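You operate a simulated robot arm through the tools that you are given. There is no shell and no other tool. Be economical: measure what you need, move in short steps, check, and stop when the job is done.

You are at the controls of a simulated robot arm. One attempt, no reset.

Task
Rib the red jelly block and lay it in the done tray.
Fine: use the rib press and leave its mould out.

The check looks at the end state, three seconds after you hand in, the way a careful person would. Anything else that was tipped, shoved, dropped, spilled or broken makes it a failure.

Robot
A 7-joint arm with a two-finger parallel gripper, fixed in place. Base frame: the origin is at the foot of the arm, x ahead of it, y to its left, z up; the work surface is at about z = 0. Units: m, degrees, N and s.
With the tool pointing down near the work surface it reaches from about 0.24 to 0.62 m from the base axis. Its first joint turns from -66.0 to 66.0 degrees. Payload 2.6 kg.
Tool frame: the origin (TCP) lies between the finger pads and is the grasp point; the fingertips stand 0.03 m ahead of it; z points along the fingers, y is the line along which they close. Largest opening 0.094 m; finger width 0.028, thickness 0.01; the body of the gripper, 0.05 by 0.096 m, starts 0.055 m behind the TCP.
Orientation is told as [roll, pitch, yaw] about the base's x, y, z axes, in that order, counted from this pose: with the fingers straight down and closing along the base's y, the tool's x points along the base's -x, its y along +y and its z along -z.

Tools
- The arm moves only by the tool arm_command. Its argument "increments" is a list of rows, each an object of numbers (a shift or turn left out is 0, a gripper value left out holds the last): "x", "y", "z": the shift along the tool's x, y, z in units of 30 mm (1.0 is 30 mm); "ax", "ay", "az": the turn, a rotation vector about the tool's x, y, z in units of 4 degrees (1.0 is 4 degrees). In form: [{"x": .., "y": .., "z": .., "ax": .., "ay": .., "az": ..}, ...]. A call has 1 to 12 rows; each row shifts and turns the commanded pose from where the row before left it, along the tool's axes as they then stand. "gripper" is the opening, from 0 (shut) to 1 (fully open), set as the call begins (left out, the last holds). A call with a number of a shift or a turn outside -1 to 1 is refused whole. Each row takes 0.2 s and may step no farther than 0.05 m and 8.6 degrees from the row before; otherwise, or with a gripper value out of range, the whole call is refused. Where a pose cannot be reached the arm comes as near as it can. A force on the tool above 70 N (or 10 N above the force at the start of the call, whichever is more), or a blocked arm, ends the call early, and 0.2 s more pass. The fingers move at their own pace (about 0.072 m/s each) and stop on an object; they squeeze with about 28 N. The grip force told is the motor's: it shows also when the fingers shut on nothing. Time passes only in rows, and 0.2 s behind the last, so rows that do not move let the fingers close. The reply holds the time, the measured pose of the TCP, the force on the tool along the base axes, the opening and the grip force, in the units named above and with some noise, with the torque about the TCP (base axes, N m) and any sound that the robot's microphone picked up.
- Cameras (640 x 400 px; columns grow to the right, rows downward): "scene" is fixed at [0.0357, 0.4317, 0.567]; the picture's right is [-0.76, -0.65, 0.00], its down [-0.36, 0.42, -0.83] and it looks along [0.54, -0.64, -0.55] (base axes); focal length 296 px, centre (320, 200). "wrist" rides on the gripper at [0.076, 0.014, -0.103] in the tool frame; the picture's right is [-0.18, 0.98, 0.00], its down [-0.75, -0.14, -0.64] and it looks along [-0.63, -0.12, 0.77] (tool axes); focal length 243 px, centre (320, 200). There is no depth. A picture from a camera that has moved, and an enlarged one, comes with that camera's place and axes in the base frame and with its lens.
- snapshot(camera): a new picture of that camera. No time passes.
- inspect(camera, box): a new picture of the part [left, top, right, bottom] of that camera's present view, enlarged. No time passes.
- finish_job(): hands the job in; it is judged then, once.

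Go step by step. Nothing tells you positions but the pictures and the camera data: compare them with the known pose of the tool, close in by small moves and look again before you grip or let go. The budget is 120 turns and 68 pictures, counting those below and the enlarged ones. Unless the task says otherwise, let go and move clear before handing in, and close with one line.

The tools are called after "Request:" by a JSON object that holds its "api" and its "payload". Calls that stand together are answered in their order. arm_command: Moves the arm, as the interface text tells. Its arguments: {"type":"object","properties":{"increments":{"type":"array","items":{"type":"object","properties":{"x":{"type":"number"},"y":{"type":"number"},"z":{"type":"number"},"ax":{"type":"number"},"ay":{"type":"number"},"az":{"type":"number"}}}},"gripper":{"type":"number"}},"required":["increments"]} The other tools are called the same way: snapshot (camera) takes a picture; inspect (camera, box) takes an enlarged picture of a part of a camera's view; finish_job () hands the job in.

At the start:

```text
clock: 0.0
ee_pos: [0.3865, -0.0853, 0.3127]
tcp_rot: [0.1, 0.0, -0.1]
contact_force: [-0.2, 0.2, 0.6]
wrist_torque: [-0.01, 0.0, -0.02]
finger_gap: 0.0939
grasp_force: 0.1
```

scene: 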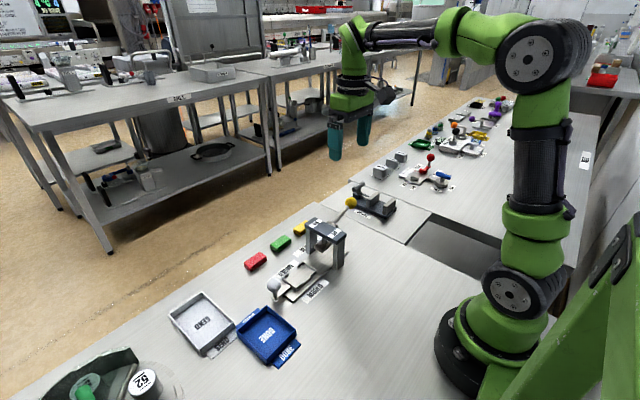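
wrist: 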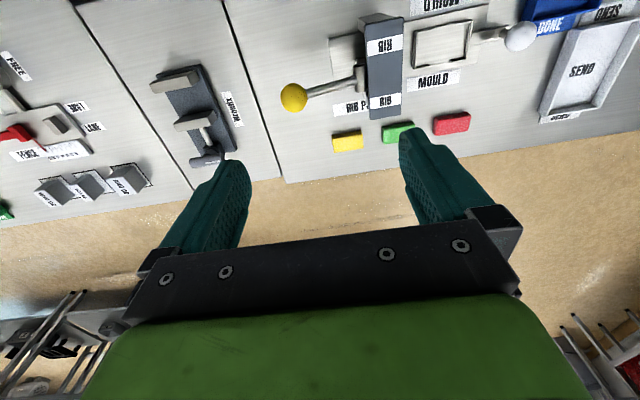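

I see the rib press with a mould slide, three jelly blocks (red, green, yellow) and a DONE tray. I'll look closer first.

Request:
{"api": "inspect", "payload": {"camera": "scene", "box": [220, 170, 420, 310]}}

Request:
{"api": "inspect", "payload": {"camera": "wrist", "box": [270, 0, 640, 170]}}

Request:
{"api": "inspect", "payload": {"camera": "scene", "box": [150, 220, 350, 380]}}

```text
2.86 times, centred on (320, 240) of scene
camera zoom: at [0.0357, 0.4317, 0.567], right [-0.76, -0.65, 0.0], down [-0.36, 0.42, -0.83], along [0.54, -0.64, -0.55], focal length 845 px, centre (320, 86)
```

zoom: 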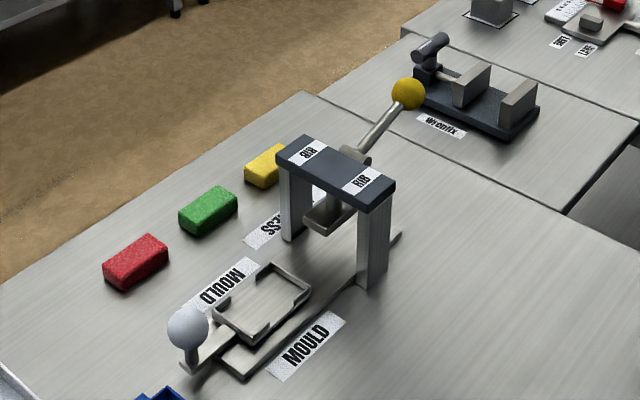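

```text
1.73 times, centred on (455, 85) of wrist
camera zoom: at [0.3118, -0.0725, 0.4156], right [0.18, 0.98, 0.0], down [0.75, -0.14, 0.64], along [0.63, -0.12, -0.77], focal length 420 px, centre (86, 399)
```

zoom: 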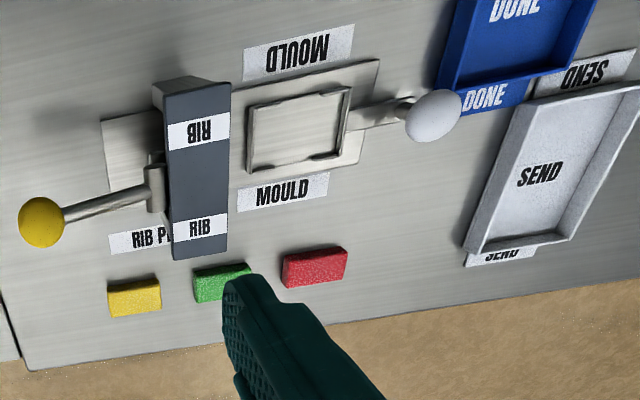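

```text
2.50 times, centred on (250, 300) of scene
camera zoom: at [0.0357, 0.4317, 0.567], right [-0.76, -0.65, 0.0], down [-0.36, 0.42, -0.83], along [0.54, -0.64, -0.55], focal length 739 px, centre (495, -50)
```

zoom: 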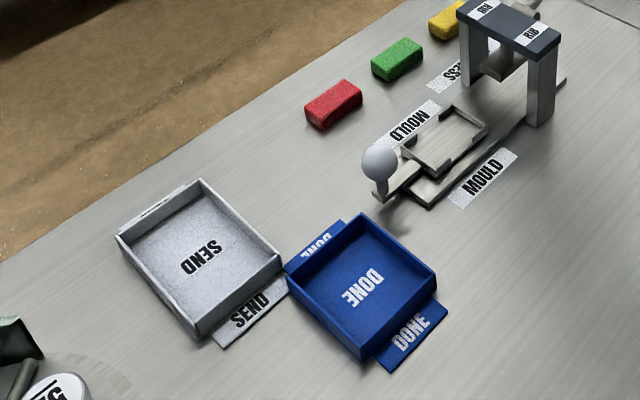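

The mould is out at about (0.39, 0.08), its white knob at (0.393, 0.163, 0.058), the press lever knob at (0.393, -0.118, 0.13), and the red block at (0.516, 0.115). I'll move closer to look at the mould and block.

Request:
{"api": "arm_command", "payload": {"increments": [{"x": 0.27, "y": 0.83, "z": 0.3}, {"x": 0.27, "y": 0.83, "z": 0.3}, {"x": 0.27, "y": 0.83, "z": 0.3}, {"x": 0.27, "y": 0.83, "z": 0.3}, {"x": 0.27, "y": 0.83, "z": 0.3}, {"x": 0.27, "y": 0.83, "z": 0.3}, {"x": 0.27, "y": 0.83, "z": 0.3}]}}

Request:
{"api": "snapshot", "payload": {"camera": "wrist"}}

```text
clock: 1.6
ee_pos: [0.3317, 0.089, 0.2488]
tcp_rot: [0.0, 0.0, -0.1]
contact_force: [-0.7, -0.1, -0.5]
wrist_torque: [0.0, -0.01, 0.0]
finger_gap: 0.0939
grasp_force: 0.2
```

```text
62 pictures are left
camera wrist: at [0.2548, 0.1034, 0.352], right [0.19, 0.98, 0.0], down [0.75, -0.14, 0.64], along [0.63, -0.12, -0.77], focal length 243 px, centre (320, 200)
```

wrist: 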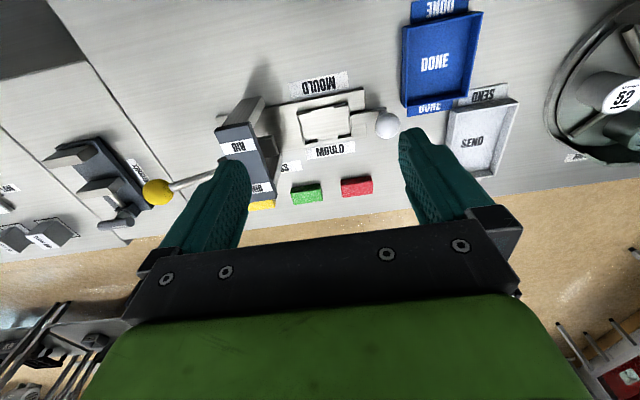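

Request:
{"api": "inspect", "payload": {"camera": "wrist", "box": [210, 80, 410, 205]}}

Request:
{"api": "inspect", "payload": {"camera": "scene", "box": [260, 210, 360, 310]}}

```text
3.20 times, centred on (310, 142) of wrist
camera zoom: at [0.2548, 0.1034, 0.352], right [0.19, 0.98, 0.0], down [0.75, -0.14, 0.64], along [0.63, -0.12, -0.77], focal length 776 px, centre (352, 384)
```

zoom: 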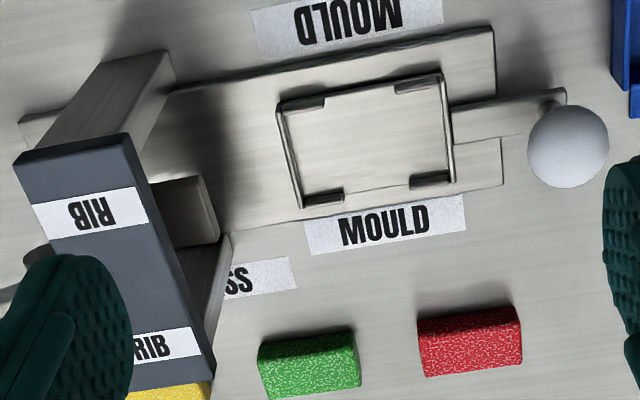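

```text
4.00 times, centred on (310, 260) of scene
camera zoom: at [0.0357, 0.4317, 0.567], right [-0.76, -0.65, 0.0], down [-0.36, 0.42, -0.83], along [0.54, -0.64, -0.55], focal length 1183 px, centre (360, -40)
```

zoom: 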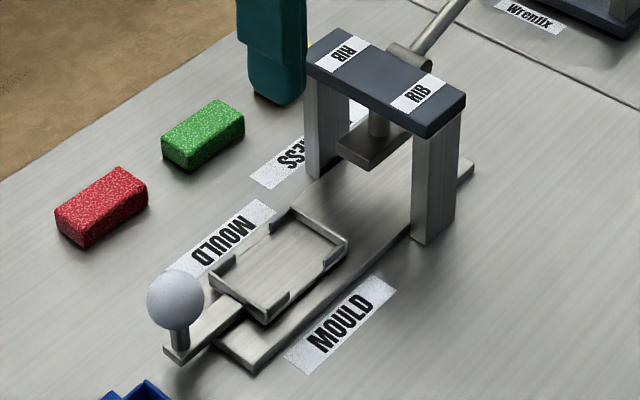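

The mould's long walls have gaps at mid-length, so the block should be gripped across x. I'll turn the tool by -90° in yaw.

Request:
{"api": "arm_command", "payload": {"increments": [{"az": 1}, {"az": 1}, {"az": 1}, {"az": 1}, {"az": 1}, {"az": 1}, {"az": 1}, {"az": 1}, {"az": 1}, {"az": 1}, {"az": 1}, {"az": 1}]}}

Request:
{"api": "arm_command", "payload": {"increments": [{"az": 1}, {"az": 1}, {"az": 1}, {"az": 1}, {"az": 1}, {"az": 1}, {"az": 1}, {"az": 1}, {"az": 1}, {"az": 1}, {"az": 0.5}]}}

```text
clock: 4.2
ee_pos: [0.3318, 0.0883, 0.25]
tcp_rot: [0.0, 0.0, -48.1]
contact_force: [0.2, -0.7, 0.7]
wrist_torque: [-0.02, -0.02, -0.04]
finger_gap: 0.0939
grasp_force: 0.1
```

```text
clock: 6.6
ee_pos: [0.332, 0.0872, 0.2497]
tcp_rot: [0.1, 0.0, -90.1]
contact_force: [0.3, 0.2, 0.5]
wrist_torque: [0.01, -0.03, 0.01]
finger_gap: 0.094
grasp_force: 0.2
```

Request:
{"api": "arm_command", "payload": {"increments": [{"x": 0.132, "y": 0.77, "z": 0.5}, {"x": 0.132, "y": 0.77, "z": 0.5}, {"x": 0.132, "y": 0.77, "z": 0.5}, {"x": 0.132, "y": 0.77, "z": 0.5}, {"x": 0.132, "y": 0.77, "z": 0.5}, {"x": 0.132, "y": 0.77, "z": 0.5}, {"x": 0.132, "y": 0.77, "z": 0.5}, {"x": 0.132, "y": 0.77, "z": 0.5}]}}

Request:
{"api": "snapshot", "payload": {"camera": "wrist"}}

```text
clock: 8.4
ee_pos: [0.5176, 0.12, 0.1294]
tcp_rot: [-0.1, -0.1, -90.0]
contact_force: [0.7, -0.7, -1.2]
wrist_torque: [0.01, 0.03, 0.02]
finger_gap: 0.094
grasp_force: 0.0
```

```text
59 pictures are left
camera wrist: at [0.5317, 0.1956, 0.2318], right [0.98, -0.18, 0.0], down [-0.14, -0.75, 0.64], along [-0.12, -0.63, -0.77], focal length 243 px, centre (320, 200)
```

wrist: 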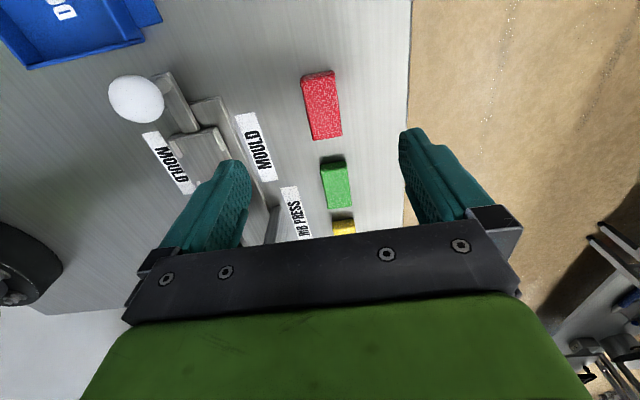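

Request:
{"api": "inspect", "payload": {"camera": "wrist", "box": [270, 55, 390, 155]}}

```text
4.00 times, centred on (330, 105) of wrist
camera zoom: at [0.5317, 0.1956, 0.2318], right [0.98, -0.18, 0.0], down [-0.14, -0.75, 0.64], along [-0.12, -0.63, -0.77], focal length 970 px, centre (280, 580)
```

zoom: 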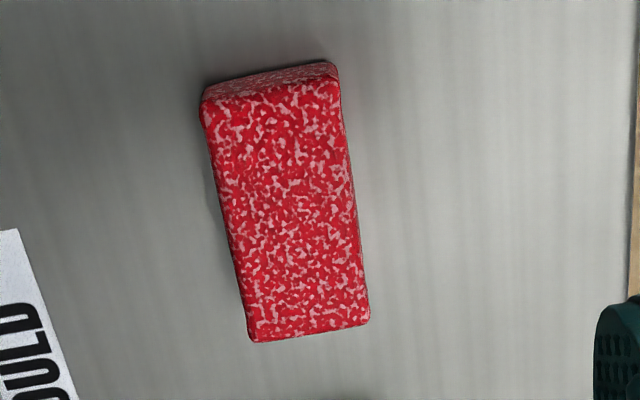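

Block is at (0.520, 0.122), about 27×52 mm and aligned. I'll descend and grip its upper part.

Request:
{"api": "arm_command", "payload": {"increments": [{"x": 0.07, "y": 0.08, "z": 0.6}, {"z": 0.6}, {"z": 0.6}, {"z": 0.6}, {"z": 0.53}]}}

Request:
{"api": "arm_command", "payload": {"increments": [{}, {}, {}, {}], "gripper": 0.15}}

Request:
{"api": "snapshot", "payload": {"camera": "wrist"}}

```text
clock: 9.6
ee_pos: [0.519, 0.1208, 0.0404]
tcp_rot: [0.0, 0.0, -90.0]
contact_force: [-0.4, -0.4, -0.2]
wrist_torque: [0.01, 0.03, 0.01]
finger_gap: 0.0942
grasp_force: 0.0
```

```text
clock: 10.6
ee_pos: [0.5186, 0.1211, 0.0398]
tcp_rot: [0.0, 0.0, -90.1]
contact_force: [0.1, 0.2, 0.0]
wrist_torque: [0.02, 0.02, -0.01]
finger_gap: 0.0289
grasp_force: 28.2
```

```text
57 pictures are left
camera wrist: at [0.5328, 0.1971, 0.1432], right [0.98, -0.18, 0.0], down [-0.14, -0.75, 0.64], along [-0.12, -0.63, -0.77], focal length 243 px, centre (320, 200)
```

wrist: 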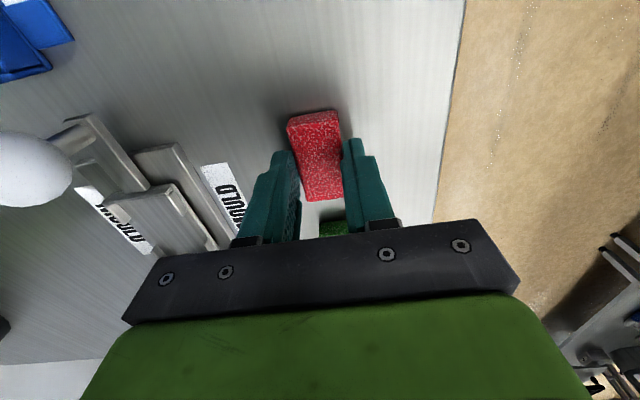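

Request:
{"api": "arm_command", "payload": {"increments": [{"z": -0.67}, {"z": -1}, {"z": -1}, {"y": -0.7, "x": -0.2}, {"y": -0.7, "x": -0.2}, {"y": -0.7, "x": -0.2}, {"y": -0.7, "x": -0.2}, {"y": -0.7, "x": -0.2}, {"y": -0.7, "x": -0.22}, {}]}}

Request:
{"api": "snapshot", "payload": {"camera": "wrist"}}

Request:
{"api": "inspect", "payload": {"camera": "scene", "box": [240, 190, 360, 310]}}

```text
clock: 12.8
ee_pos: [0.3921, 0.0858, 0.1215]
tcp_rot: [0.0, 0.1, -89.9]
contact_force: [-0.3, -0.1, 0.4]
wrist_torque: [-0.01, 0.03, -0.01]
finger_gap: 0.014
grasp_force: 0.1
```

```text
56 pictures are left
camera wrist: at [0.4074, 0.1615, 0.2248], right [0.98, -0.18, 0.0], down [-0.14, -0.75, 0.64], along [-0.12, -0.63, -0.77], focal length 243 px, centre (320, 200)
```

wrist: 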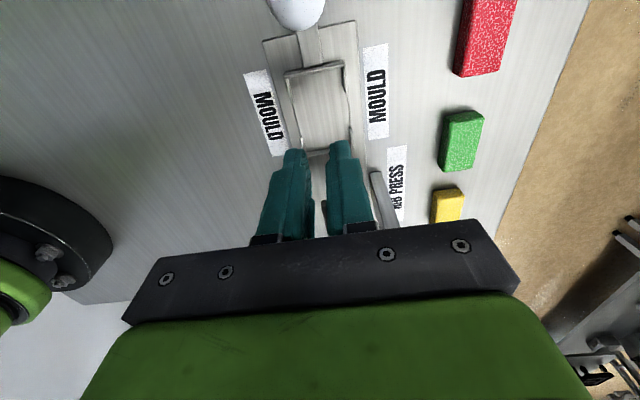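

```text
3.33 times, centred on (300, 250) of scene
camera zoom: at [0.0357, 0.4317, 0.567], right [-0.76, -0.65, 0.0], down [-0.36, 0.42, -0.83], along [0.54, -0.64, -0.55], focal length 986 px, centre (387, 33)
```

zoom: 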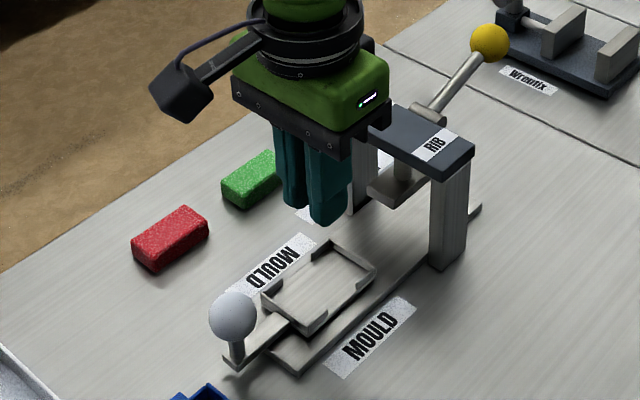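

The block slipped out on lifting and stayed at its place. I'll measure the mould from here and regrip deeper.

Request:
{"api": "inspect", "payload": {"camera": "wrist", "box": [240, 10, 400, 160]}}

Request:
{"api": "inspect", "payload": {"camera": "wrist", "box": [430, 0, 540, 80]}}

```text
2.67 times, centred on (320, 85) of wrist
camera zoom: at [0.4074, 0.1615, 0.2248], right [0.98, -0.18, 0.0], down [-0.14, -0.75, 0.64], along [-0.12, -0.63, -0.77], focal length 647 px, centre (320, 507)
```

zoom: 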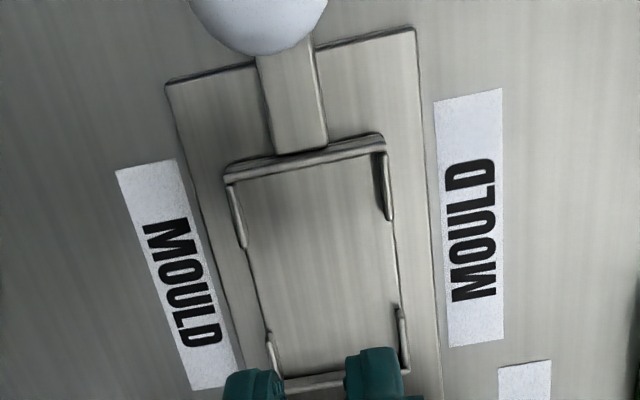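

```text
5.00 times, centred on (485, 40) of wrist
camera zoom: at [0.4074, 0.1615, 0.2248], right [0.98, -0.18, 0.0], down [-0.14, -0.75, 0.64], along [-0.12, -0.63, -0.77], focal length 1213 px, centre (-505, 1000)
```

zoom: 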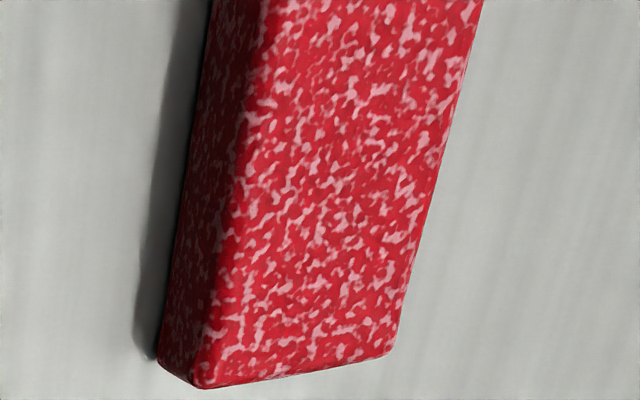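

Request:
{"api": "arm_command", "payload": {"increments": [{"y": 0.71, "x": 0.2}, {"y": 0.71, "x": 0.2}, {"y": 0.71, "x": 0.2}, {"y": 0.71, "x": 0.2}, {"y": 0.71, "x": 0.2}, {"y": 0.71, "x": 0.2}, {"z": 0.5}, {}], "gripper": 0.8}}

Request:
{"api": "inspect", "payload": {"camera": "wrist", "box": [240, 40, 400, 160]}}

```text
clock: 14.6
ee_pos: [0.5206, 0.1202, 0.1066]
tcp_rot: [0.0, 0.0, -89.9]
contact_force: [-0.1, -0.8, 0.0]
wrist_torque: [0.0, -0.03, 0.02]
finger_gap: 0.0752
grasp_force: 0.1
```

```text
3.33 times, centred on (320, 100) of wrist
camera zoom: at [0.5349, 0.1968, 0.2099], right [0.98, -0.18, 0.0], down [-0.14, -0.75, 0.64], along [-0.12, -0.63, -0.77], focal length 809 px, centre (320, 533)
```

zoom: 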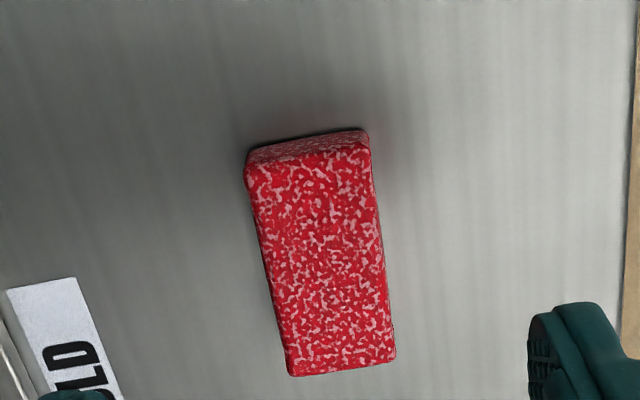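

Request:
{"api": "arm_command", "payload": {"increments": [{"x": 0.1, "z": 0.6}, {"z": 0.6}, {"z": 0.6}, {"z": 0.62}, {}]}}

Request:
{"api": "arm_command", "payload": {"increments": [{}, {}, {}, {}, {}], "gripper": 0}}

Request:
{"api": "arm_command", "payload": {"increments": [{"z": -0.2}, {"z": -0.2}, {"z": -0.3}, {}]}}

Request:
{"api": "snapshot", "payload": {"camera": "wrist"}}

```text
clock: 15.8
ee_pos: [0.5207, 0.1241, 0.0339]
tcp_rot: [0.0, 0.0, -90.1]
contact_force: [0.0, 1.3, -0.1]
wrist_torque: [0.01, 0.01, -0.01]
finger_gap: 0.075
grasp_force: 0.1
```

```text
clock: 17.0
ee_pos: [0.5212, 0.1238, 0.0339]
tcp_rot: [0.0, -0.1, -90.0]
contact_force: [-0.5, -0.3, 0.3]
wrist_torque: [-0.02, -0.01, 0.03]
finger_gap: 0.0291
grasp_force: 28.5
```

```text
clock: 18.0
ee_pos: [0.5206, 0.1245, 0.0553]
tcp_rot: [0.1, 0.1, -90.1]
contact_force: [-0.1, 0.0, -0.6]
wrist_torque: [0.02, 0.03, 0.01]
finger_gap: 0.029
grasp_force: 28.3
```

```text
51 pictures are left
camera wrist: at [0.5345, 0.2004, 0.1585], right [0.98, -0.18, 0.0], down [-0.14, -0.75, 0.64], along [-0.12, -0.63, -0.77], focal length 243 px, centre (320, 200)
```

wrist: 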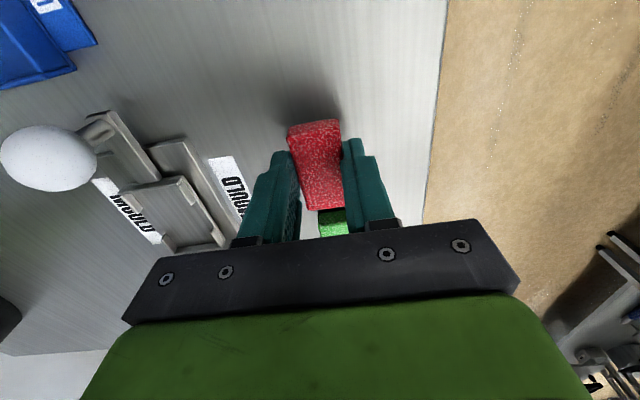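

The block is held. I'll lift gently and carry it over the mould.

Request:
{"api": "arm_command", "payload": {"increments": [{"z": -0.3}, {"z": -0.4}, {"z": -0.4}, {"z": -0.4}, {"y": -0.3, "x": -0.09}, {"y": -0.5, "x": -0.15}, {"y": -0.5, "x": -0.15}, {"y": -0.5, "x": -0.15}, {"y": -0.5, "x": -0.15}, {"y": -0.5, "x": -0.15}, {"y": -0.5, "x": -0.15}, {"y": -0.5, "x": -0.15}]}}

Request:
{"api": "arm_command", "payload": {"increments": [{"y": -0.4, "x": -0.14}, {}]}}

Request:
{"api": "snapshot", "payload": {"camera": "wrist"}}

Request:
{"api": "inspect", "payload": {"camera": "scene", "box": [240, 190, 360, 310]}}

```text
clock: 20.6
ee_pos: [0.4059, 0.0904, 0.1005]
tcp_rot: [0.0, 0.0, -90.0]
contact_force: [0.8, -0.2, 0.4]
wrist_torque: [-0.03, 0.0, 0.01]
finger_gap: 0.0288
grasp_force: 28.2
```

```text
clock: 21.2
ee_pos: [0.3933, 0.0861, 0.1004]
tcp_rot: [0.0, 0.1, -90.0]
contact_force: [-0.5, 0.0, -0.1]
wrist_torque: [0.04, 0.02, 0.0]
finger_gap: 0.0288
grasp_force: 28.1
```

```text
50 pictures are left
camera wrist: at [0.4077, 0.1612, 0.2032], right [0.98, -0.18, 0.0], down [-0.14, -0.75, 0.64], along [-0.12, -0.63, -0.77], focal length 243 px, centre (320, 200)
```

wrist: 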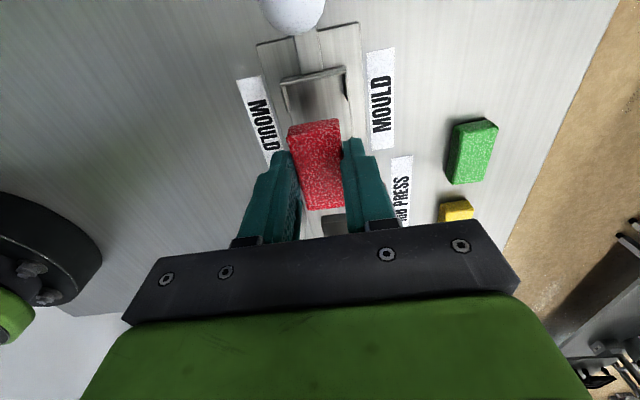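

```text
3.33 times, centred on (300, 250) of scene
camera zoom: at [0.0357, 0.4317, 0.567], right [-0.76, -0.65, 0.0], down [-0.36, 0.42, -0.83], along [0.54, -0.64, -0.55], focal length 986 px, centre (387, 33)
```

zoom: 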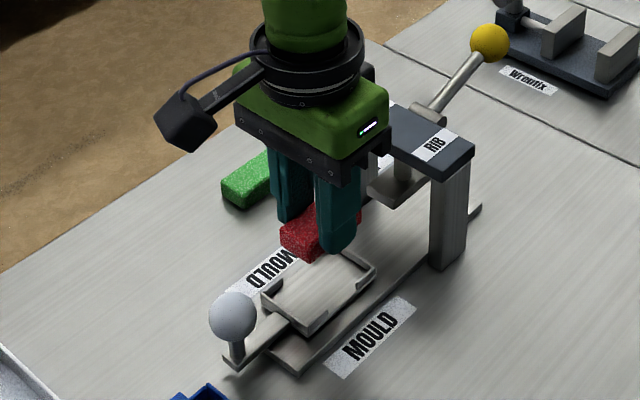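

Request:
{"api": "arm_command", "payload": {"increments": [{"z": 0.4, "y": 0.03}, {"z": 0.4}, {"z": 0.4}, {}]}}

Request:
{"api": "inspect", "payload": {"camera": "scene", "box": [260, 220, 360, 310]}}

Request:
{"api": "inspect", "payload": {"camera": "wrist", "box": [240, 60, 400, 240]}}

```text
clock: 22.2
ee_pos: [0.3952, 0.0851, 0.0641]
tcp_rot: [0.0, 0.1, -90.0]
contact_force: [0.2, -0.1, -1.0]
wrist_torque: [0.04, 0.0, 0.01]
finger_gap: 0.0288
grasp_force: 27.8
```

```text
4.44 times, centred on (310, 265) of scene
camera zoom: at [0.0357, 0.4317, 0.567], right [-0.76, -0.65, 0.0], down [-0.36, 0.42, -0.83], along [0.54, -0.64, -0.55], focal length 1314 px, centre (364, -89)
```

zoom: 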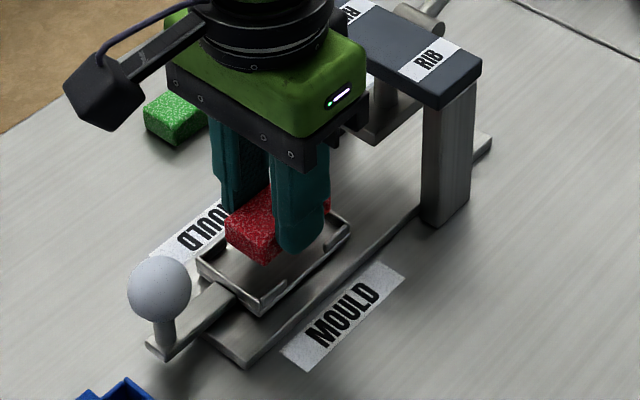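

```text
2.22 times, centred on (320, 150) of wrist
camera zoom: at [0.4089, 0.161, 0.1668], right [0.98, -0.18, 0.0], down [-0.14, -0.75, 0.64], along [-0.12, -0.63, -0.77], focal length 539 px, centre (320, 311)
```

zoom: 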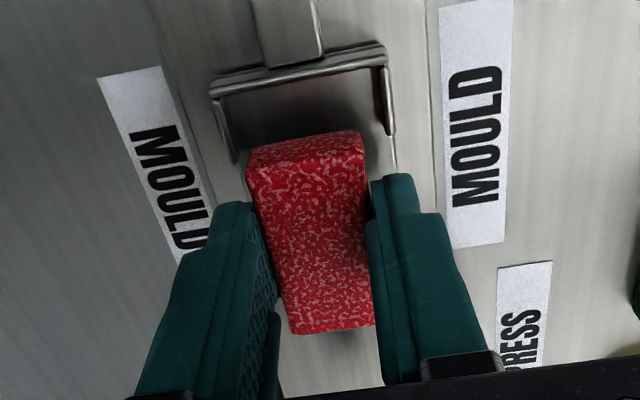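

Request:
{"api": "arm_command", "payload": {"increments": [{"z": 0.12}, {"z": 0.12}, {"z": 0.12}, {}]}}

Request:
{"api": "inspect", "payload": {"camera": "scene", "box": [270, 230, 350, 300]}}

Request:
{"api": "inspect", "payload": {"camera": "wrist", "box": [240, 60, 400, 240]}}

```text
clock: 23.2
ee_pos: [0.3955, 0.0856, 0.0524]
tcp_rot: [0.1, 0.0, -90.0]
contact_force: [0.7, 0.0, -0.3]
wrist_torque: [0.02, -0.01, 0.0]
finger_gap: 0.0291
grasp_force: 27.9
```

```text
5.71 times, centred on (310, 265) of scene
camera zoom: at [0.0357, 0.4317, 0.567], right [-0.76, -0.65, 0.0], down [-0.36, 0.42, -0.83], along [0.54, -0.64, -0.55], focal length 1690 px, centre (377, -171)
```

zoom: 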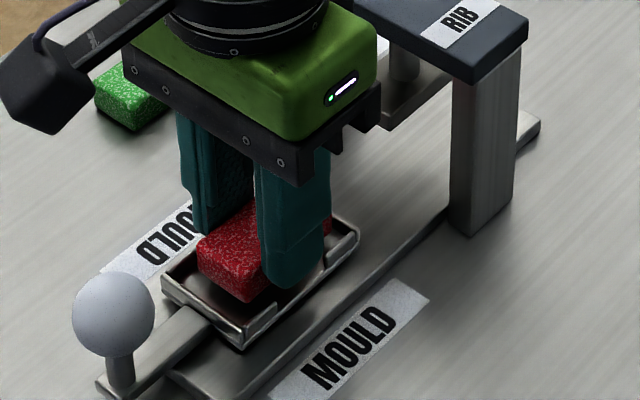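

```text
2.22 times, centred on (320, 150) of wrist
camera zoom: at [0.4094, 0.1618, 0.1564], right [0.98, -0.18, 0.0], down [-0.14, -0.75, 0.64], along [-0.12, -0.63, -0.77], focal length 539 px, centre (320, 311)
```

zoom: 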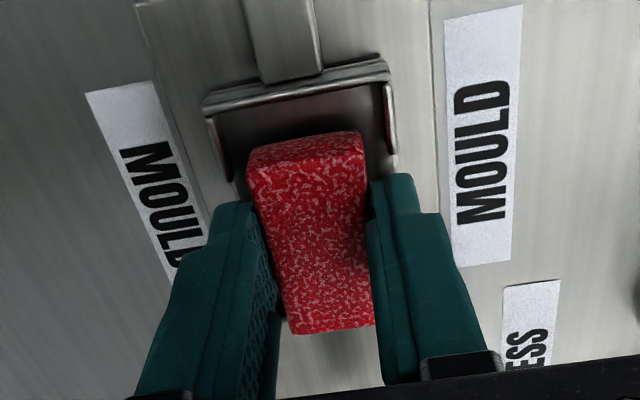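

Request:
{"api": "arm_command", "payload": {"increments": [{"z": 0.07}, {"z": 0.07}, {}]}}

Request:
{"api": "inspect", "payload": {"camera": "scene", "box": [270, 230, 350, 300]}}

```text
clock: 24.0
ee_pos: [0.3959, 0.0864, 0.0496]
tcp_rot: [0.0, 0.0, -90.1]
contact_force: [-0.1, -0.5, -0.5]
wrist_torque: [-0.02, -0.04, -0.02]
finger_gap: 0.0291
grasp_force: 28.0
```

```text
5.71 times, centred on (310, 265) of scene
camera zoom: at [0.0357, 0.4317, 0.567], right [-0.76, -0.65, 0.0], down [-0.36, 0.42, -0.83], along [0.54, -0.64, -0.55], focal length 1690 px, centre (377, -171)
```

zoom: 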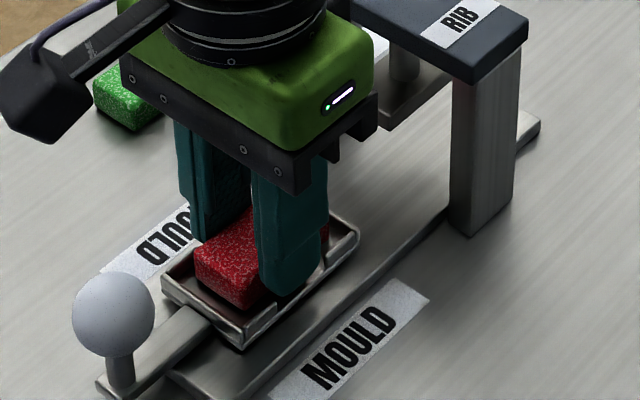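

Request:
{"api": "arm_command", "payload": {"increments": [{"z": 0.07}, {"z": 0.07}, {}]}}

Request:
{"api": "inspect", "payload": {"camera": "scene", "box": [270, 230, 350, 300]}}

```text
clock: 24.8
ee_pos: [0.3962, 0.0859, 0.0466]
tcp_rot: [0.2, 0.1, -89.9]
contact_force: [-5.2, 1.2, 29.6]
wrist_torque: [0.09, 0.16, -0.08]
finger_gap: 0.0287
grasp_force: 27.8
```

```text
5.71 times, centred on (310, 265) of scene
camera zoom: at [0.0356, 0.4317, 0.567], right [-0.76, -0.65, 0.0], down [-0.36, 0.42, -0.83], along [0.54, -0.64, -0.55], focal length 1690 px, centre (377, -171)
```

zoom: 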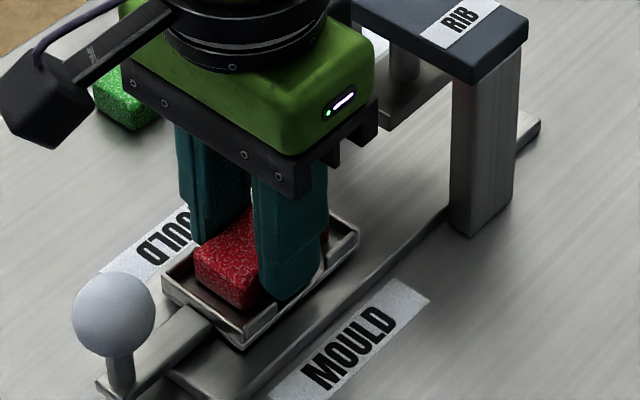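

Request:
{"api": "arm_command", "payload": {"increments": [{"z": -0.05}, {}]}}

Request:
{"api": "arm_command", "payload": {"increments": [{}, {}, {}], "gripper": 0.38}}

Request:
{"api": "snapshot", "payload": {"camera": "wrist"}}

```text
clock: 25.4
ee_pos: [0.3949, 0.0859, 0.0463]
tcp_rot: [0.2, -0.2, -90.0]
contact_force: [4.6, 0.9, 10.2]
wrist_torque: [0.24, -0.15, -0.14]
finger_gap: 0.029
grasp_force: 28.5
```

```text
clock: 26.2
ee_pos: [0.3949, 0.0854, 0.0452]
tcp_rot: [-0.2, 0.0, -90.0]
contact_force: [2.4, -0.6, -0.9]
wrist_torque: [-0.01, -0.14, -0.05]
finger_gap: 0.034
grasp_force: 0.1
```

```text
42 pictures are left
camera wrist: at [0.4094, 0.1615, 0.1492], right [0.98, -0.18, 0.0], down [-0.14, -0.75, 0.64], along [-0.12, -0.63, -0.77], focal length 243 px, centre (320, 200)
```

wrist: 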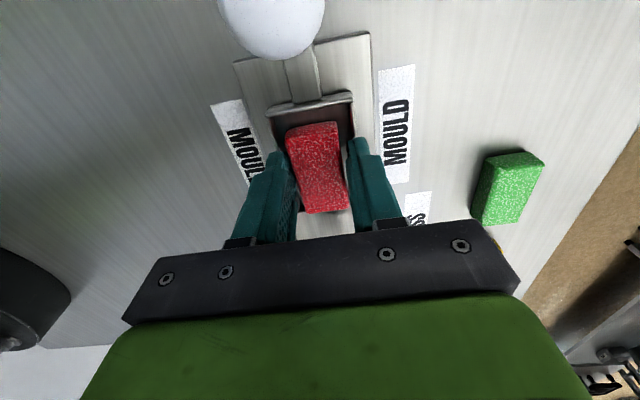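

Request:
{"api": "arm_command", "payload": {"increments": [{"z": -0.3}, {"z": -0.5}, {"z": -0.7}, {"z": -1}, {"z": -1}]}}

Request:
{"api": "inspect", "payload": {"camera": "scene", "box": [260, 220, 350, 310]}}

Request:
{"api": "snapshot", "payload": {"camera": "wrist"}}

```text
clock: 27.4
ee_pos: [0.3965, 0.0859, 0.152]
tcp_rot: [-0.1, 0.0, -90.0]
contact_force: [-0.1, -0.4, -0.1]
wrist_torque: [-0.01, 0.01, 0.03]
finger_gap: 0.0358
grasp_force: 0.1
```

```text
4.44 times, centred on (305, 265) of scene
camera zoom: at [0.0357, 0.4317, 0.567], right [-0.76, -0.65, 0.0], down [-0.36, 0.42, -0.83], along [0.54, -0.64, -0.55], focal length 1314 px, centre (387, -89)
```

zoom: 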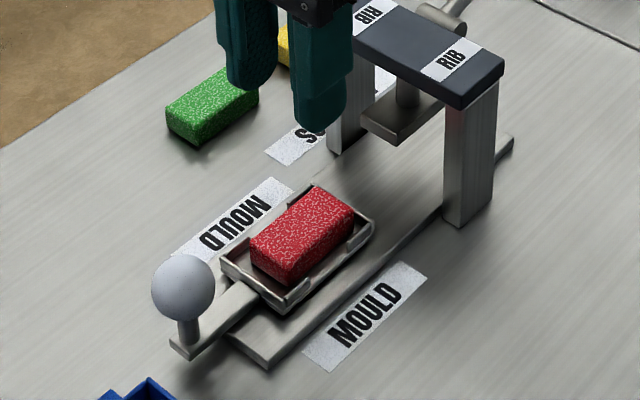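

```text
40 pictures are left
camera wrist: at [0.4096, 0.1618, 0.2547], right [0.98, -0.18, 0.0], down [-0.14, -0.75, 0.64], along [-0.12, -0.63, -0.77], focal length 243 px, centre (320, 200)
```

wrist: 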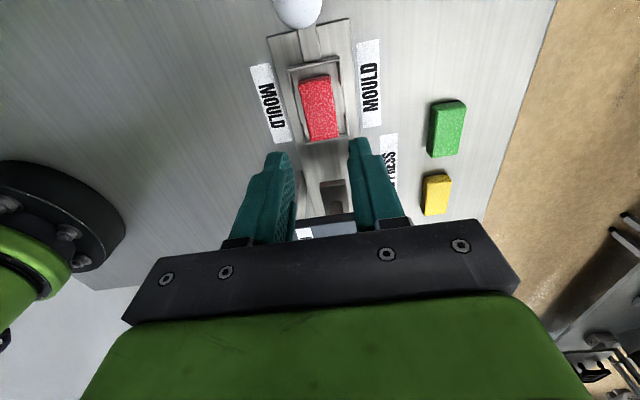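

Block lies in the mould. Next, line up above the mould's knob.

Request:
{"api": "arm_command", "payload": {"increments": [{"x": 0.64}, {"x": 0.64}, {"x": 0.64}, {"x": 0.64}, {"z": 0.3}], "gripper": 0.8}}

Request:
{"api": "snapshot", "payload": {"camera": "wrist"}}

Request:
{"api": "inspect", "payload": {"camera": "scene", "box": [230, 210, 350, 310]}}

```text
clock: 28.6
ee_pos: [0.3956, 0.1631, 0.1419]
tcp_rot: [0.0, 0.1, -90.0]
contact_force: [-0.6, -0.5, -1.2]
wrist_torque: [0.0, -0.03, -0.03]
finger_gap: 0.0751
grasp_force: 0.0
```

```text
39 pictures are left
camera wrist: at [0.4095, 0.2386, 0.2444], right [0.98, -0.18, 0.0], down [-0.14, -0.75, 0.64], along [-0.12, -0.63, -0.77], focal length 243 px, centre (320, 200)
```

wrist: 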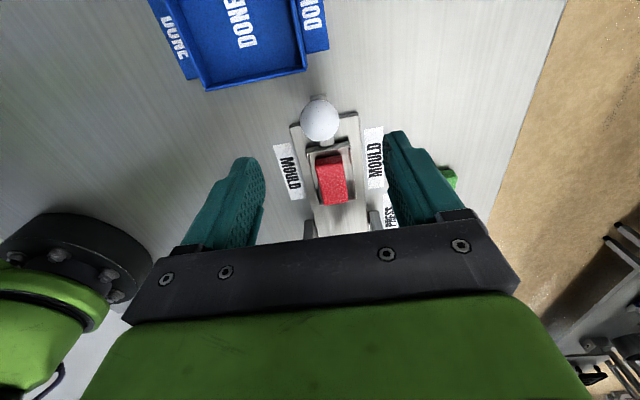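

```text
4.00 times, centred on (290, 260) of scene
camera zoom: at [0.0357, 0.4317, 0.567], right [-0.76, -0.65, 0.0], down [-0.36, 0.42, -0.83], along [0.54, -0.64, -0.55], focal length 1183 px, centre (440, -40)
```

zoom: 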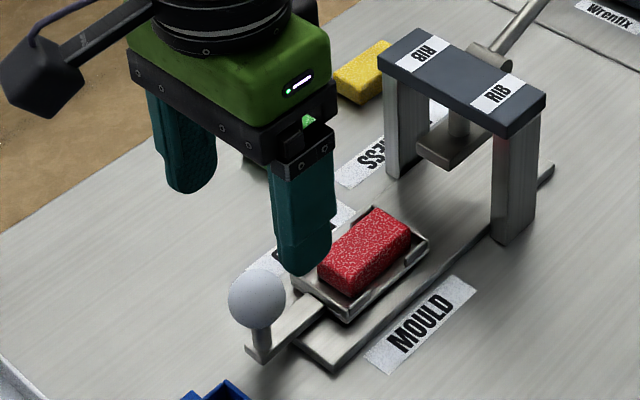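

Request:
{"api": "arm_command", "payload": {"increments": [{"z": 0.55, "x": 0.06}, {"z": 0.55}, {"z": 0.55}, {"z": 0.55}]}}

Request:
{"api": "snapshot", "payload": {"camera": "wrist"}}

Request:
{"api": "inspect", "payload": {"camera": "scene", "box": [230, 230, 330, 310]}}

```text
clock: 29.6
ee_pos: [0.3964, 0.1641, 0.0764]
tcp_rot: [0.0, 0.1, -89.9]
contact_force: [0.5, 1.2, 0.3]
wrist_torque: [0.03, -0.01, -0.01]
finger_gap: 0.0751
grasp_force: 0.0
```

```text
37 pictures are left
camera wrist: at [0.4105, 0.24, 0.1789], right [0.98, -0.18, 0.0], down [-0.14, -0.75, 0.64], along [-0.12, -0.63, -0.77], focal length 243 px, centre (320, 200)
```

wrist: 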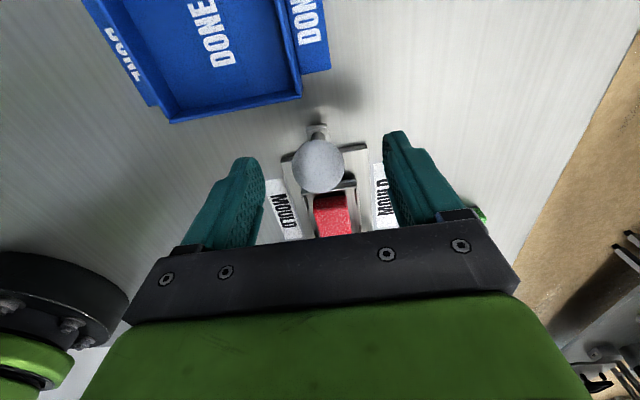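

```text
5.00 times, centred on (280, 270) of scene
camera zoom: at [0.0357, 0.4317, 0.567], right [-0.76, -0.65, 0.0], down [-0.36, 0.42, -0.83], along [0.54, -0.64, -0.55], focal length 1479 px, centre (520, -150)
```

zoom: 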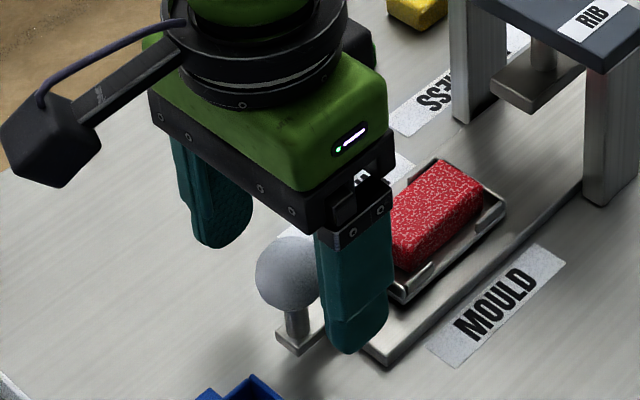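

Request:
{"api": "arm_command", "payload": {"increments": [{"z": 0.3, "x": 0.1}, {"z": 0.24}, {}]}}

Request:
{"api": "arm_command", "payload": {"increments": [{}, {}, {}, {}], "gripper": 0}}

```text
clock: 30.4
ee_pos: [0.3959, 0.1671, 0.06]
tcp_rot: [0.0, 0.0, -90.0]
contact_force: [-0.6, 0.7, 0.9]
wrist_torque: [-0.01, 0.01, 0.0]
finger_gap: 0.0754
grasp_force: 0.0
```

```text
clock: 31.4
ee_pos: [0.3949, 0.1686, 0.0582]
tcp_rot: [-0.2, 0.0, -90.0]
contact_force: [-15.6, -0.6, 8.4]
wrist_torque: [-0.16, 0.02, -0.21]
finger_gap: 0.0317
grasp_force: 44.9
```

Knob is gripped. I'll push the mould in toward the press in small steps.

Request:
{"api": "arm_command", "payload": {"increments": [{"x": -0.15, "y": -0.03}, {"x": -0.3}, {"x": -0.3}, {}]}}

Request:
{"api": "inspect", "payload": {"camera": "scene", "box": [240, 200, 360, 310]}}

```text
clock: 32.4
ee_pos: [0.395, 0.1444, 0.0604]
tcp_rot: [0.2, -0.1, -89.9]
contact_force: [9.6, 1.4, -18.3]
wrist_torque: [0.4, 0.0, 0.1]
finger_gap: 0.0318
grasp_force: 45.5
```

```text
3.64 times, centred on (300, 255) of scene
camera zoom: at [0.0358, 0.4317, 0.567], right [-0.76, -0.65, 0.0], down [-0.36, 0.42, -0.83], along [0.54, -0.64, -0.55], focal length 1075 px, centre (393, 0)
```

zoom: 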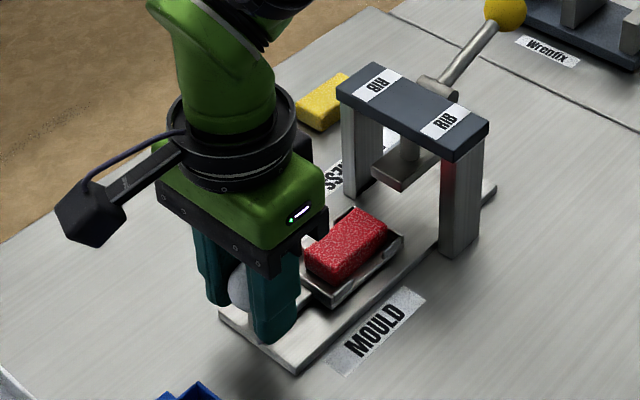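

Request:
{"api": "arm_command", "payload": {"increments": [{"x": -0.3, "z": 0.03}, {"x": -0.3}, {"x": -0.3}, {"x": -0.3}, {"x": -0.3}, {"x": -0.3}, {}]}}

Request:
{"api": "inspect", "payload": {"camera": "scene", "box": [240, 190, 380, 310]}}

Request:
{"api": "snapshot", "payload": {"camera": "wrist"}}

```text
clock: 34.0
ee_pos: [0.3953, 0.0904, 0.0591]
tcp_rot: [0.1, 0.1, -89.9]
contact_force: [22.8, 0.8, -23.1]
wrist_torque: [0.32, 0.02, 0.15]
finger_gap: 0.0318
grasp_force: 44.8
```

```text
3.33 times, centred on (310, 250) of scene
camera zoom: at [0.0358, 0.4317, 0.567], right [-0.76, -0.65, 0.0], down [-0.36, 0.42, -0.83], along [0.54, -0.64, -0.55], focal length 986 px, centre (353, 33)
```

zoom: 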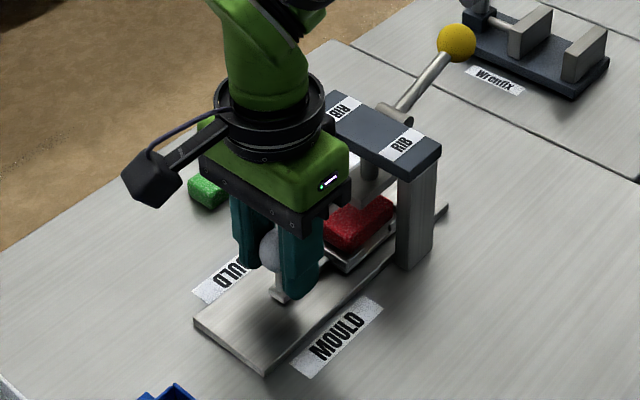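

```text
33 pictures are left
camera wrist: at [0.4087, 0.1667, 0.1632], right [0.98, -0.18, 0.0], down [-0.14, -0.75, 0.64], along [-0.11, -0.63, -0.77], focal length 243 px, centre (320, 200)
```

wrist: 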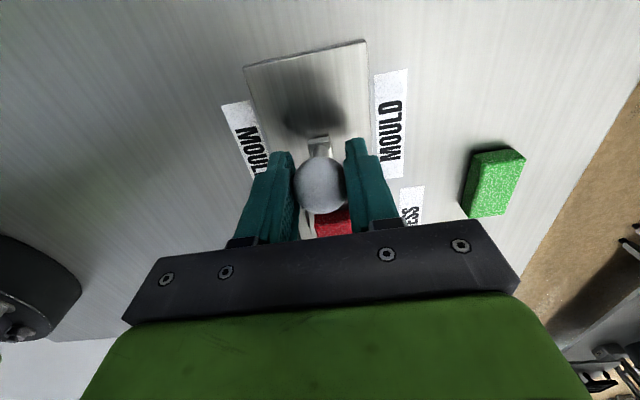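

Request:
{"api": "arm_command", "payload": {"increments": [{"x": -0.15, "y": 0.03, "z": 0.02}, {"x": -0.15}, {"x": -0.15}, {}]}}

Request:
{"api": "inspect", "payload": {"camera": "scene", "box": [260, 190, 380, 290]}}

```text
clock: 35.0
ee_pos: [0.3952, 0.078, 0.0604]
tcp_rot: [0.1, 0.2, -90.2]
contact_force: [-15.4, 0.7, 47.2]
wrist_torque: [-0.29, 0.28, 0.02]
finger_gap: 0.0317
grasp_force: 44.7
```

```text
4.00 times, centred on (320, 240) of scene
camera zoom: at [0.0355, 0.4316, 0.5671], right [-0.76, -0.65, 0.0], down [-0.36, 0.42, -0.83], along [0.54, -0.64, -0.55], focal length 1183 px, centre (320, 40)
```

zoom: 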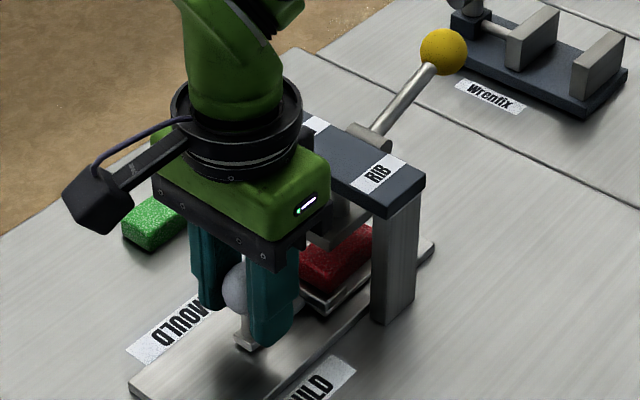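

Request:
{"api": "arm_command", "payload": {"increments": [{"x": -0.12, "y": -0.015, "z": -0.03}, {"x": -0.12}, {}]}}

Request:
{"api": "inspect", "payload": {"camera": "scene", "box": [290, 190, 370, 270]}}

```text
clock: 35.8
ee_pos: [0.3953, 0.0723, 0.06]
tcp_rot: [0.0, 0.1, -89.9]
contact_force: [-9.6, 16.7, 32.3]
wrist_torque: [-0.21, 0.04, -0.06]
finger_gap: 0.0315
grasp_force: 45.0
```

```text
5.00 times, centred on (330, 230) of scene
camera zoom: at [0.0355, 0.4317, 0.567], right [-0.76, -0.65, 0.0], down [-0.36, 0.42, -0.83], along [0.54, -0.64, -0.55], focal length 1479 px, centre (270, 50)
```

zoom: 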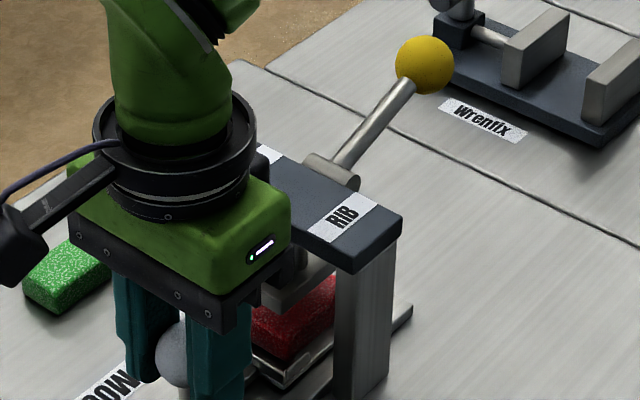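

Request:
{"api": "arm_command", "payload": {"increments": [{"x": -0.1, "z": -0.02}, {}]}}

```text
clock: 36.4
ee_pos: [0.394, 0.0727, 0.0607]
tcp_rot: [0.0, 0.3, -89.6]
contact_force: [3.8, 32.5, 8.1]
wrist_torque: [-0.32, 0.08, 0.01]
finger_gap: 0.0317
grasp_force: 45.0
```

The mould is at its stop (y force 32 N without motion). I'll release, rise, and go look at the lever.

Request:
{"api": "arm_command", "payload": {"increments": [{"x": 0.08}, {}, {}, {}], "gripper": 0.7}}

Request:
{"api": "arm_command", "payload": {"increments": [{"z": -0.5}, {"z": -1}, {"z": -1}, {"z": -1}, {"z": -1}, {"z": -0.8}, {"x": -1}, {"x": -1}, {"x": -1}, {"x": -1}, {}]}}

Request:
{"api": "snapshot", "payload": {"camera": "wrist"}}

```text
clock: 37.4
ee_pos: [0.3953, 0.0694, 0.0608]
tcp_rot: [0.0, 0.0, -89.9]
contact_force: [0.6, 0.0, -0.6]
wrist_torque: [0.0, -0.02, 0.0]
finger_gap: 0.0658
grasp_force: 0.1
```

```text
clock: 39.8
ee_pos: [0.3955, -0.0504, 0.2184]
tcp_rot: [0.0, 0.1, -89.9]
contact_force: [-0.6, 0.0, 0.0]
wrist_torque: [0.0, 0.03, 0.0]
finger_gap: 0.0659
grasp_force: 0.1
```

```text
30 pictures are left
camera wrist: at [0.4099, 0.0253, 0.3209], right [0.98, -0.18, 0.0], down [-0.14, -0.75, 0.64], along [-0.12, -0.63, -0.77], focal length 243 px, centre (320, 200)
```

wrist: 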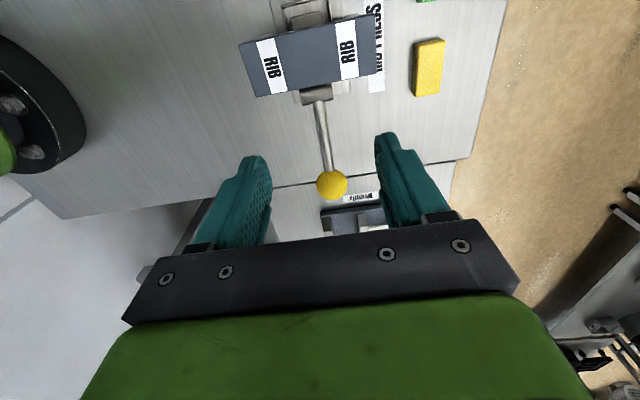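

Request:
{"api": "arm_command", "payload": {"increments": [{"x": -0.67}, {"x": -0.67}, {"x": -0.66, "z": 0.4}, {"z": 0.6}, {}]}}

Request:
{"api": "snapshot", "payload": {"camera": "wrist"}}

Request:
{"api": "inspect", "payload": {"camera": "scene", "box": [290, 160, 410, 270]}}

```text
clock: 41.0
ee_pos: [0.3939, -0.1099, 0.188]
tcp_rot: [0.0, -0.1, -90.0]
contact_force: [0.1, 0.8, 0.1]
wrist_torque: [0.0, -0.01, 0.01]
finger_gap: 0.0658
grasp_force: 0.0
```

```text
29 pictures are left
camera wrist: at [0.4084, -0.0342, 0.2912], right [0.98, -0.18, 0.0], down [-0.14, -0.75, 0.64], along [-0.12, -0.63, -0.77], focal length 243 px, centre (320, 200)
```

wrist: 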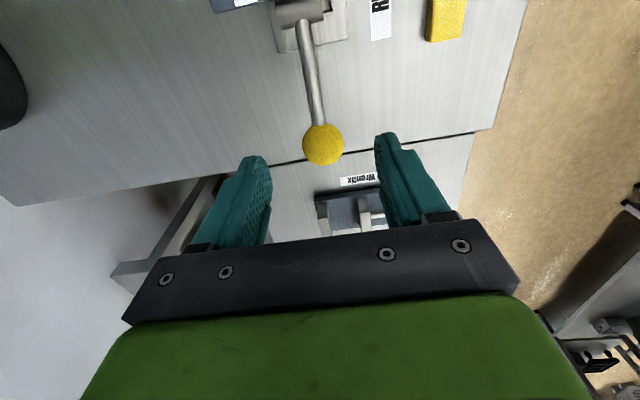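

```text
3.64 times, centred on (350, 215) of scene
camera zoom: at [0.0357, 0.4317, 0.567], right [-0.76, -0.65, 0.0], down [-0.36, 0.42, -0.83], along [0.54, -0.64, -0.55], focal length 1075 px, centre (211, 146)
```

zoom: 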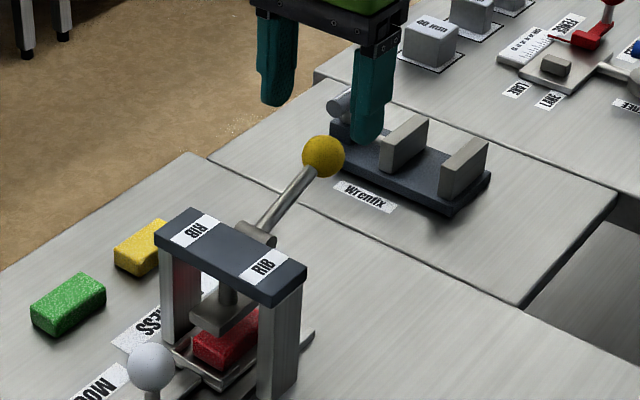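

Request:
{"api": "arm_command", "payload": {"increments": [{"x": -0.3, "z": 0.5}, {"z": 0.5}, {"z": 0.5}, {"z": 0.5}, {}]}}

Request:
{"api": "snapshot", "payload": {"camera": "wrist"}}

Request:
{"api": "inspect", "payload": {"camera": "scene", "box": [320, 170, 400, 240]}}

```text
clock: 42.2
ee_pos: [0.3944, -0.1205, 0.1294]
tcp_rot: [-0.1, 0.1, -90.0]
contact_force: [-0.2, -0.6, 0.8]
wrist_torque: [0.0, 0.02, -0.02]
finger_gap: 0.0656
grasp_force: 0.0
```

```text
27 pictures are left
camera wrist: at [0.4093, -0.0432, 0.2324], right [0.98, -0.18, 0.0], down [-0.14, -0.75, 0.64], along [-0.12, -0.63, -0.77], focal length 243 px, centre (320, 200)
```

wrist: 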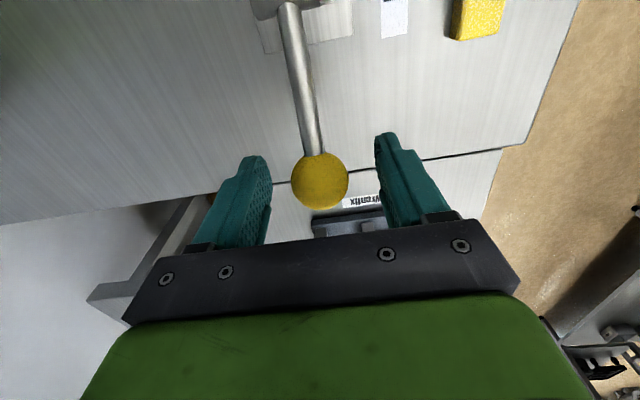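

```text
5.71 times, centred on (360, 205) of scene
camera zoom: at [0.0357, 0.4317, 0.567], right [-0.76, -0.65, 0.0], down [-0.36, 0.42, -0.83], along [0.54, -0.64, -0.55], focal length 1690 px, centre (91, 171)
```

zoom: 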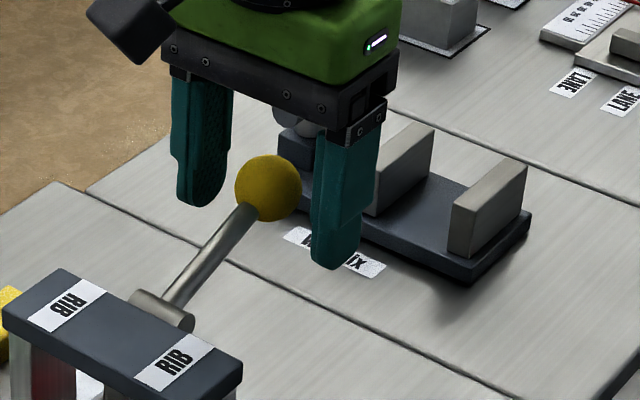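

Request:
{"api": "arm_command", "payload": {"increments": [{"z": 0.08}, {}, {}, {}, {}], "gripper": 0}}

```text
clock: 43.4
ee_pos: [0.3953, -0.1191, 0.1277]
tcp_rot: [0.0, -0.1, -90.0]
contact_force: [-0.9, -0.2, 2.4]
wrist_torque: [0.17, -0.04, 0.02]
finger_gap: 0.0315
grasp_force: 44.9
```

The lever knob is gripped. I'll pull it down in small steps and watch the ram.

Request:
{"api": "arm_command", "payload": {"increments": [{"z": 0.2, "x": -0.07}, {"z": 0.2, "x": -0.06}, {"z": 0.2, "x": -0.04}, {}]}}

Request:
{"api": "inspect", "payload": {"camera": "scene", "box": [270, 180, 390, 290]}}

```text
clock: 44.4
ee_pos: [0.3939, -0.1237, 0.1085]
tcp_rot: [0.0, 0.2, -90.0]
contact_force: [-5.3, 6.6, 14.1]
wrist_torque: [1.21, 0.0, 0.02]
finger_gap: 0.0311
grasp_force: 45.6
```

```text
3.64 times, centred on (330, 235) of scene
camera zoom: at [0.0356, 0.4317, 0.567], right [-0.76, -0.65, 0.0], down [-0.36, 0.42, -0.83], along [0.54, -0.64, -0.55], focal length 1075 px, centre (284, 73)
```

zoom: 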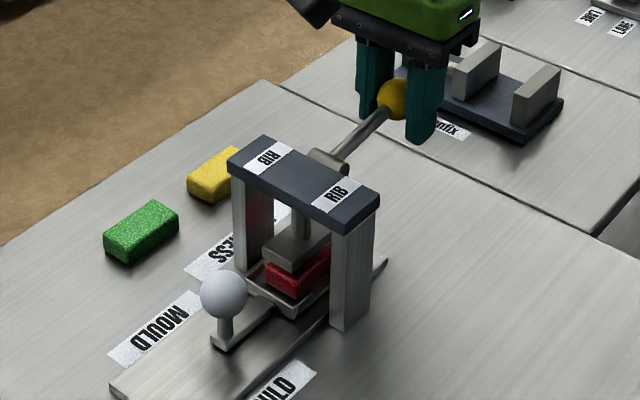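

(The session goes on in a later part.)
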